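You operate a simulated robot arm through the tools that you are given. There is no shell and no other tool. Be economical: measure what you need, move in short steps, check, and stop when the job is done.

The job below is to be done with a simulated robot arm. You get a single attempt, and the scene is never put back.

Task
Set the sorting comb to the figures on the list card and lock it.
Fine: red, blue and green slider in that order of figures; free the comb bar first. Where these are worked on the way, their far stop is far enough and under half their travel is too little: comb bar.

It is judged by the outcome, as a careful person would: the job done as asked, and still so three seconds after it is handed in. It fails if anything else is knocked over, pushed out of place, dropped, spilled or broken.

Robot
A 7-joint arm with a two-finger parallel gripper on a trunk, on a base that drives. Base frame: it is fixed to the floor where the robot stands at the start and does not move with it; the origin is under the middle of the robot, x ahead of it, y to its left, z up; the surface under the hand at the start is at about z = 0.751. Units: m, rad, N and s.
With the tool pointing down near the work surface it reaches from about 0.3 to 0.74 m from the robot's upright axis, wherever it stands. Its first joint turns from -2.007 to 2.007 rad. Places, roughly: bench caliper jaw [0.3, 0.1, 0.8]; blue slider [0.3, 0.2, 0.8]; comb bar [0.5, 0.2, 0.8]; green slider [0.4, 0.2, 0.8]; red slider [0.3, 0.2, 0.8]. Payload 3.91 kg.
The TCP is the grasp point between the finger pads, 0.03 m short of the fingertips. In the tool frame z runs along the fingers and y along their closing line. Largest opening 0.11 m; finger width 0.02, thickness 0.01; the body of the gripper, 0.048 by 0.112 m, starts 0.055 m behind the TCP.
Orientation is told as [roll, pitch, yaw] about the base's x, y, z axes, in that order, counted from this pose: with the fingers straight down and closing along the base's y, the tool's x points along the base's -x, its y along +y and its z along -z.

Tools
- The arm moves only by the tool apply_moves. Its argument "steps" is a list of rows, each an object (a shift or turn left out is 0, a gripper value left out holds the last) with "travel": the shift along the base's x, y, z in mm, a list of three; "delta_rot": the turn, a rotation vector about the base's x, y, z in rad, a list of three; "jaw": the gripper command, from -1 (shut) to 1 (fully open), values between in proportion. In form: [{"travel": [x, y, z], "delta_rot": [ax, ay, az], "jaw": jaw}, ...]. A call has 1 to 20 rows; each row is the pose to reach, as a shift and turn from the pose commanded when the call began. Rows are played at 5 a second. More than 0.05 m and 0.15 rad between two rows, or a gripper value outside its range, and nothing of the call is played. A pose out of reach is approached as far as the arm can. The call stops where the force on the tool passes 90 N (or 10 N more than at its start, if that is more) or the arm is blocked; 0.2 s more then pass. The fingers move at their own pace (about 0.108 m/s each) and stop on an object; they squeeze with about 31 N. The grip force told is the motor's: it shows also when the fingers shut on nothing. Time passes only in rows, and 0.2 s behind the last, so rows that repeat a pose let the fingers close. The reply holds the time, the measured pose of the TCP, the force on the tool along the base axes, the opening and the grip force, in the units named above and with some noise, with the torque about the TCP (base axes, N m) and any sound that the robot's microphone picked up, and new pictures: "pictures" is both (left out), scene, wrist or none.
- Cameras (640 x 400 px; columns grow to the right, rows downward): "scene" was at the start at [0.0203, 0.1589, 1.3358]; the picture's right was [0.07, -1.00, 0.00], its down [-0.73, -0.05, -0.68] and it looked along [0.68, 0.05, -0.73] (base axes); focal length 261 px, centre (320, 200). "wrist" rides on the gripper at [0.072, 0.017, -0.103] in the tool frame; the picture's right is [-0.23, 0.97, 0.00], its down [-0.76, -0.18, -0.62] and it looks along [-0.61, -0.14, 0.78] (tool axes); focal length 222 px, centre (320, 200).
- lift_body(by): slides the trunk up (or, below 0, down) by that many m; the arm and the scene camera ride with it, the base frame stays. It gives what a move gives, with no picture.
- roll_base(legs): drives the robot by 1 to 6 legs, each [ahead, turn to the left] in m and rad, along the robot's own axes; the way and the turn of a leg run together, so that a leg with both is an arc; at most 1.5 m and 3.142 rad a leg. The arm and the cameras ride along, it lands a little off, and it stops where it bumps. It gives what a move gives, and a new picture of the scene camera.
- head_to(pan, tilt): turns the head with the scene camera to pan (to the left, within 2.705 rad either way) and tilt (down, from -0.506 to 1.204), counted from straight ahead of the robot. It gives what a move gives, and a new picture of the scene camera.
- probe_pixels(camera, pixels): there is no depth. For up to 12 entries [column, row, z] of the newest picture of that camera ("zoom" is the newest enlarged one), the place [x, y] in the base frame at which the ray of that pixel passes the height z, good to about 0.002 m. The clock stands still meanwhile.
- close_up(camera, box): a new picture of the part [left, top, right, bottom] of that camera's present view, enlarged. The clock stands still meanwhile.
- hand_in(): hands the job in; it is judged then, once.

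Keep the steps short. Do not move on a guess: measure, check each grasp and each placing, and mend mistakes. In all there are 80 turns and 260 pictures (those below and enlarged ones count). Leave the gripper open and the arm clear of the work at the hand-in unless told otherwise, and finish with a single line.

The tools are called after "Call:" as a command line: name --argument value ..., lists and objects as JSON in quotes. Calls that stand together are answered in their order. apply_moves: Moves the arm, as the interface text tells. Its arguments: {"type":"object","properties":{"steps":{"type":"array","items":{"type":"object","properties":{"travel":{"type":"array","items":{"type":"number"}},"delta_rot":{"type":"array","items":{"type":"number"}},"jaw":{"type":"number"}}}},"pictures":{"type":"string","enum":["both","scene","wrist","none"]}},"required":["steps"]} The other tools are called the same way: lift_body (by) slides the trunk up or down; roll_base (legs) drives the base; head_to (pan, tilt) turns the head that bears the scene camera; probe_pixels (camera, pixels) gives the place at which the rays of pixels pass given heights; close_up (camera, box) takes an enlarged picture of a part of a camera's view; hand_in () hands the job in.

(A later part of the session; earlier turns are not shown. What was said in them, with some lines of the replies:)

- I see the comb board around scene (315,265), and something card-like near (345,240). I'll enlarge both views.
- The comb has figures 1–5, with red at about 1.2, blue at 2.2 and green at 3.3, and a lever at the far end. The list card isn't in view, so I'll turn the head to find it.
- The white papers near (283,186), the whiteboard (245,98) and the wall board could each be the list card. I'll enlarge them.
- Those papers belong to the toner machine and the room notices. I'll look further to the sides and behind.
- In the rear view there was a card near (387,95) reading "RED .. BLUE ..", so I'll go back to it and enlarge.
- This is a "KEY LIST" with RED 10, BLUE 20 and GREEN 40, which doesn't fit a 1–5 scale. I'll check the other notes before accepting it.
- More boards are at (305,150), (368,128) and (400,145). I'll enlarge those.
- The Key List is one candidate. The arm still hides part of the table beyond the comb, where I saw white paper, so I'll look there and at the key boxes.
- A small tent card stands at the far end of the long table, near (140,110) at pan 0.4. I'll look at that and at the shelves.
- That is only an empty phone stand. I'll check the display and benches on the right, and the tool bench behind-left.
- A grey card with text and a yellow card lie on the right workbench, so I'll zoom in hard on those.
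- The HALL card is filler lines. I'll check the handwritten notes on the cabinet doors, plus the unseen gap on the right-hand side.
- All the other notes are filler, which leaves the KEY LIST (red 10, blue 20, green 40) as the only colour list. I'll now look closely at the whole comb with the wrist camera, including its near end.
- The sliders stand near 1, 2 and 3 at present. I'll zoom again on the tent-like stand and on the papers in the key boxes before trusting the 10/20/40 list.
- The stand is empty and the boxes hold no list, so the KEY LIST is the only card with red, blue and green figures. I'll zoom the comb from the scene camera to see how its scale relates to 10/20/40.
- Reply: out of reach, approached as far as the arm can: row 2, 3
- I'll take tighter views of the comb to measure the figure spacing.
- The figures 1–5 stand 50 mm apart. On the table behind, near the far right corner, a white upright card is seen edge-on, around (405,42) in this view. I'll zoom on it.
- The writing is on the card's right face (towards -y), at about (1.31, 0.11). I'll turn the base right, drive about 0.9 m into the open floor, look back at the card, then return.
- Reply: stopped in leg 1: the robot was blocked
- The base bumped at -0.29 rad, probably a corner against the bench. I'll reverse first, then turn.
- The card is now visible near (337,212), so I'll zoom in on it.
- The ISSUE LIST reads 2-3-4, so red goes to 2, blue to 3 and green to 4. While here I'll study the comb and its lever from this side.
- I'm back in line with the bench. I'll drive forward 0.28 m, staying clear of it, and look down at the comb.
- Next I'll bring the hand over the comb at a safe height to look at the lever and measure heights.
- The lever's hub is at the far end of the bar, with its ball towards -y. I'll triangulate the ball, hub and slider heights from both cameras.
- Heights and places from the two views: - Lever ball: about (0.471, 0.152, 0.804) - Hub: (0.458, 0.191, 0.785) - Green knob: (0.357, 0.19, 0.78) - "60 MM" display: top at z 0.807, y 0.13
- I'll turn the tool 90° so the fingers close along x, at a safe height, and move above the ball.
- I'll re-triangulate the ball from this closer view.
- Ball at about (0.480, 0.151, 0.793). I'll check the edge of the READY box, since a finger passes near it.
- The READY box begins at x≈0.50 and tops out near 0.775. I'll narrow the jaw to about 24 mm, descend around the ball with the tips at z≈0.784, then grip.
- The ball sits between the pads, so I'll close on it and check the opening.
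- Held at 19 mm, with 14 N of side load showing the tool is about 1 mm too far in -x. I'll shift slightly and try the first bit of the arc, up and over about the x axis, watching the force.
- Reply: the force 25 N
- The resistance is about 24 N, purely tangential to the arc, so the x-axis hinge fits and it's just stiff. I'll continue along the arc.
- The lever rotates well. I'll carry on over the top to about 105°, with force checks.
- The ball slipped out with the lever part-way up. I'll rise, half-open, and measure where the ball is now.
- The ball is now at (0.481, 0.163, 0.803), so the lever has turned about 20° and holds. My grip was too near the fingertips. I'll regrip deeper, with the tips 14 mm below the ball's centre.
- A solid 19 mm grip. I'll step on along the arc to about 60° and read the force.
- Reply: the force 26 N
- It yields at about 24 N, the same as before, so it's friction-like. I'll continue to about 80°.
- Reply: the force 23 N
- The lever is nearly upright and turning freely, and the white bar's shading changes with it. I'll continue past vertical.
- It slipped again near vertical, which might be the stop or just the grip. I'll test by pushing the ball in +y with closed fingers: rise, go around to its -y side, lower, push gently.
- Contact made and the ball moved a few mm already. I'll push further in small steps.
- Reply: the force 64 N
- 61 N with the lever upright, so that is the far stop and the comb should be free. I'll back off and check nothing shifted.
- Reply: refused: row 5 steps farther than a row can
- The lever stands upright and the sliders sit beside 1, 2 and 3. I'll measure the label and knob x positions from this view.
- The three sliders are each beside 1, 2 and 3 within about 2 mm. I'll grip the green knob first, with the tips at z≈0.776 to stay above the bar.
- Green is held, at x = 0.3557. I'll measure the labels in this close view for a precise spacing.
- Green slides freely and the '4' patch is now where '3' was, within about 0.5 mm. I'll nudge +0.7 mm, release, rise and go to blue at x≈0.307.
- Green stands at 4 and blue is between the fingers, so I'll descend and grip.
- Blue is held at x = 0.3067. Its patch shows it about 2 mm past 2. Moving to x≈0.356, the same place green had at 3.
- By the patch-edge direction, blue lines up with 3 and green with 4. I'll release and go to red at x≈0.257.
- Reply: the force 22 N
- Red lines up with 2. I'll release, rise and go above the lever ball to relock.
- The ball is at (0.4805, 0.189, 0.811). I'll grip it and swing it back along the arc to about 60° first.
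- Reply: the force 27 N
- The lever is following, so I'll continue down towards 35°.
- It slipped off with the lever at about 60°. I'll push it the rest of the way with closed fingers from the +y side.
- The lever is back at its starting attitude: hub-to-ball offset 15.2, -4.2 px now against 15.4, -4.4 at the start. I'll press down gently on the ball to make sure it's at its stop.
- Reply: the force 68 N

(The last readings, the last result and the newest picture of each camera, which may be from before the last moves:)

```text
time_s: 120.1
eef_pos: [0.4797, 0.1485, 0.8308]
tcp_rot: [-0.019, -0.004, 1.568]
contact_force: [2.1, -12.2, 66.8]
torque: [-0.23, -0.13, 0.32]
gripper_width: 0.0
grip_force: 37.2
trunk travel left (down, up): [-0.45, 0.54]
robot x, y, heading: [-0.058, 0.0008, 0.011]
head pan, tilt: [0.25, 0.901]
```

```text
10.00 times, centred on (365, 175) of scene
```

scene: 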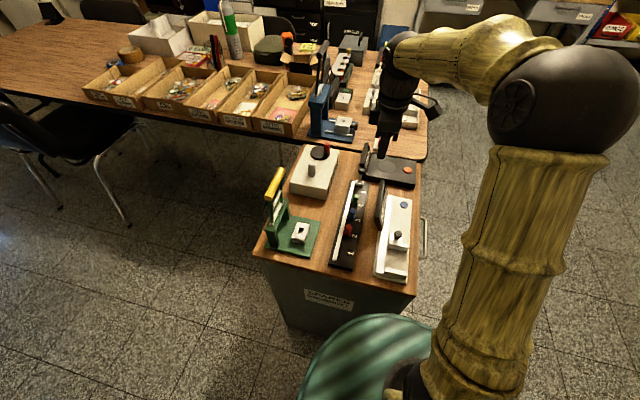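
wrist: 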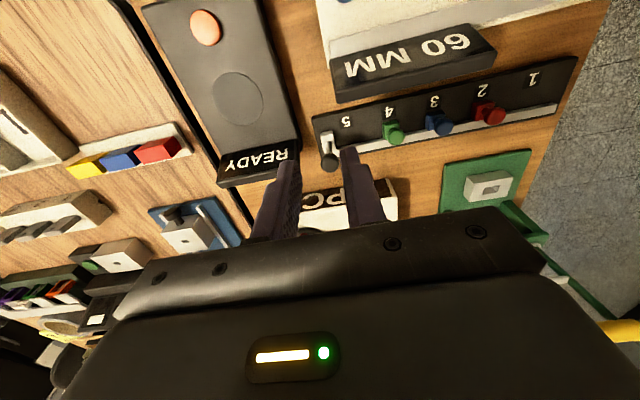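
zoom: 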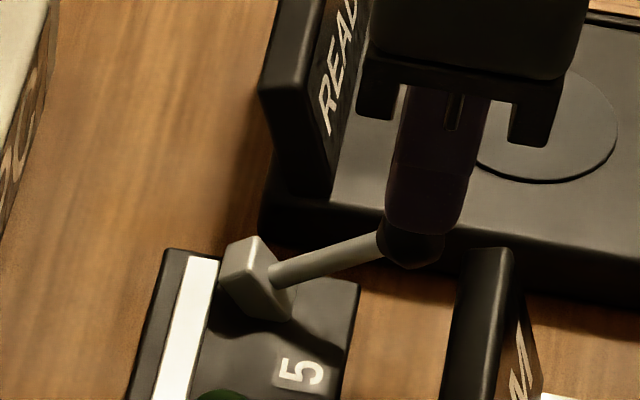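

67 N with no further movement, so it's on the stop and locked. I'll rise, clear the work and check everything.

Call:
apply_moves --steps '[{"travel": [0, -22, 10]}, {"travel": [0, -22, 50]}, {"travel": [0, -22, 95]}, {"travel": [-40, -22, 110]}, {"travel": [-80, -10, 110], "jaw": 0}, {"travel": [-120, 0, 110], "jaw": 0}, {"travel": [-140, 10, 110], "jaw": 0}]' --pictures "wrist"

Call:
close_up --camera "wrist" --box '[180, 20, 460, 190]'

Call:
close_up --camera "scene" --box '[240, 130, 440, 280]'

```text
time_s: 121.7
eef_pos: [0.3393, 0.1586, 0.9323]
tcp_rot: [0.0, 0.001, 1.57]
contact_force: [0.1, 0.7, -0.3]
torque: [0.0, 0.03, 0.03]
gripper_width: 0.055
grip_force: 0.1
trunk travel left (down, up): [-0.45, 0.54]
robot x, y, heading: [-0.056, 0.0012, 0.001]
head pan, tilt: [0.25, 0.901]
```

wrist: 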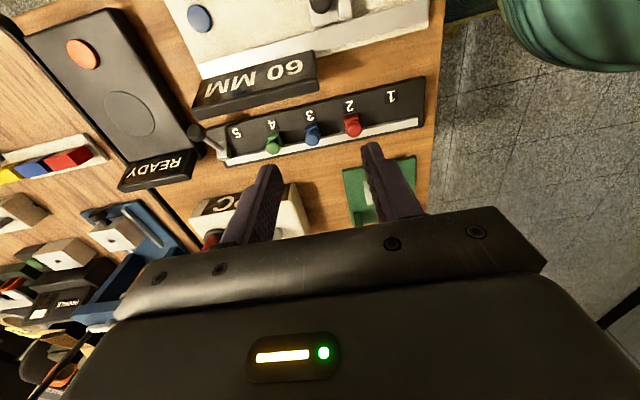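

```text
2.29 times, centred on (320, 105) of wrist
```

zoom: 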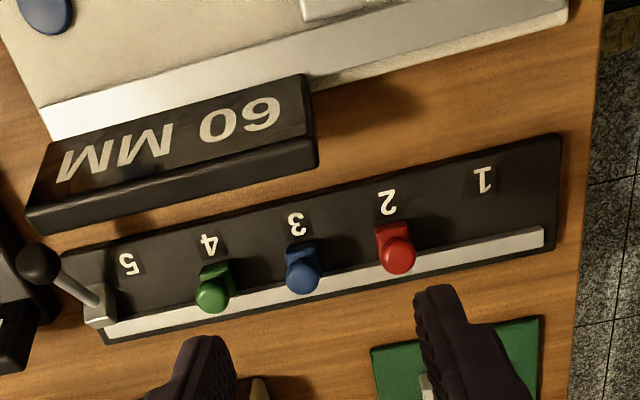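

```text
2.67 times, centred on (340, 205) of scene
```

zoom: 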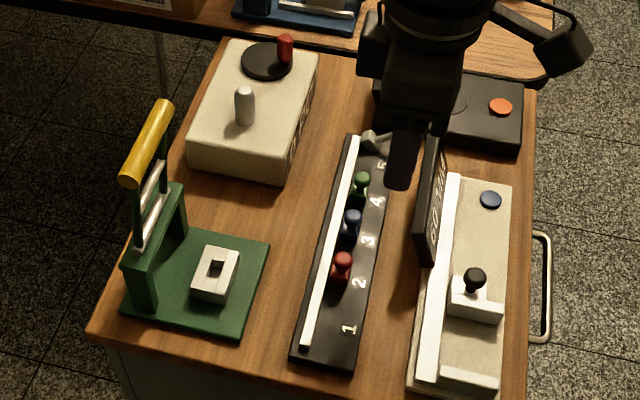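

Red stands at 2, blue at 3 and green at 4, the lever is locked down, and everything else is in place. I'll raise the arm clear, open the gripper and hand in.

Call:
apply_moves --steps '[{"travel": [0, -20, 40], "jaw": 1}, {"travel": [0, -60, 60], "jaw": 1}, {"travel": [0, -105, 70], "jaw": 1}, {"travel": [0, -105, 70], "jaw": 1}]' --pictures "scene"

Call:
close_up --camera "scene" --box '[320, 160, 400, 280]'

```text
time_s: 122.7
eef_pos: [0.3378, 0.0539, 1.0042]
tcp_rot: [-0.002, 0.0, 1.57]
contact_force: [0.0, -0.1, 0.0]
torque: [0.0, 0.0, -0.02]
gripper_width: 0.1099
grip_force: 0.1
trunk travel left (down, up): [-0.45, 0.54]
robot x, y, heading: [-0.0545, -0.0037, 0.01]
head pan, tilt: [0.25, 0.901]
```

scene: 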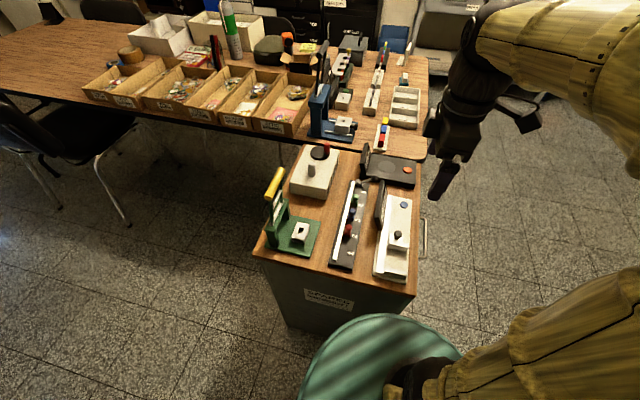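

```text
3.33 times, centred on (360, 220) of scene
```

zoom: 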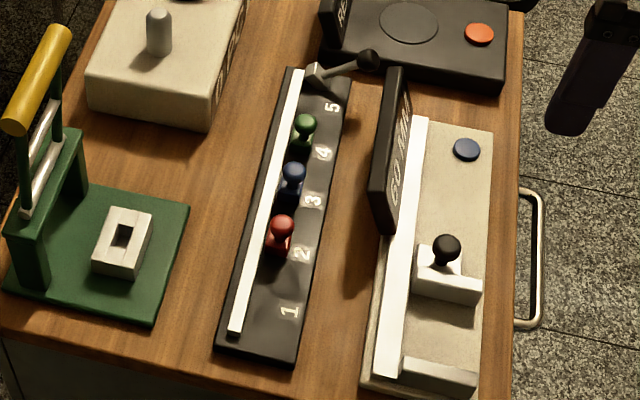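

The comb shows 2-3-4 with the lever down, and the arm is clear with the gripper open. Handing in.

Call:
hand_in

```text
The job is handed in.
```

The sorting comb is set to the ISSUE LIST figures 2-3-4 (red 2, blue 3, green 4) and its lever is locked down; the job is handed in.
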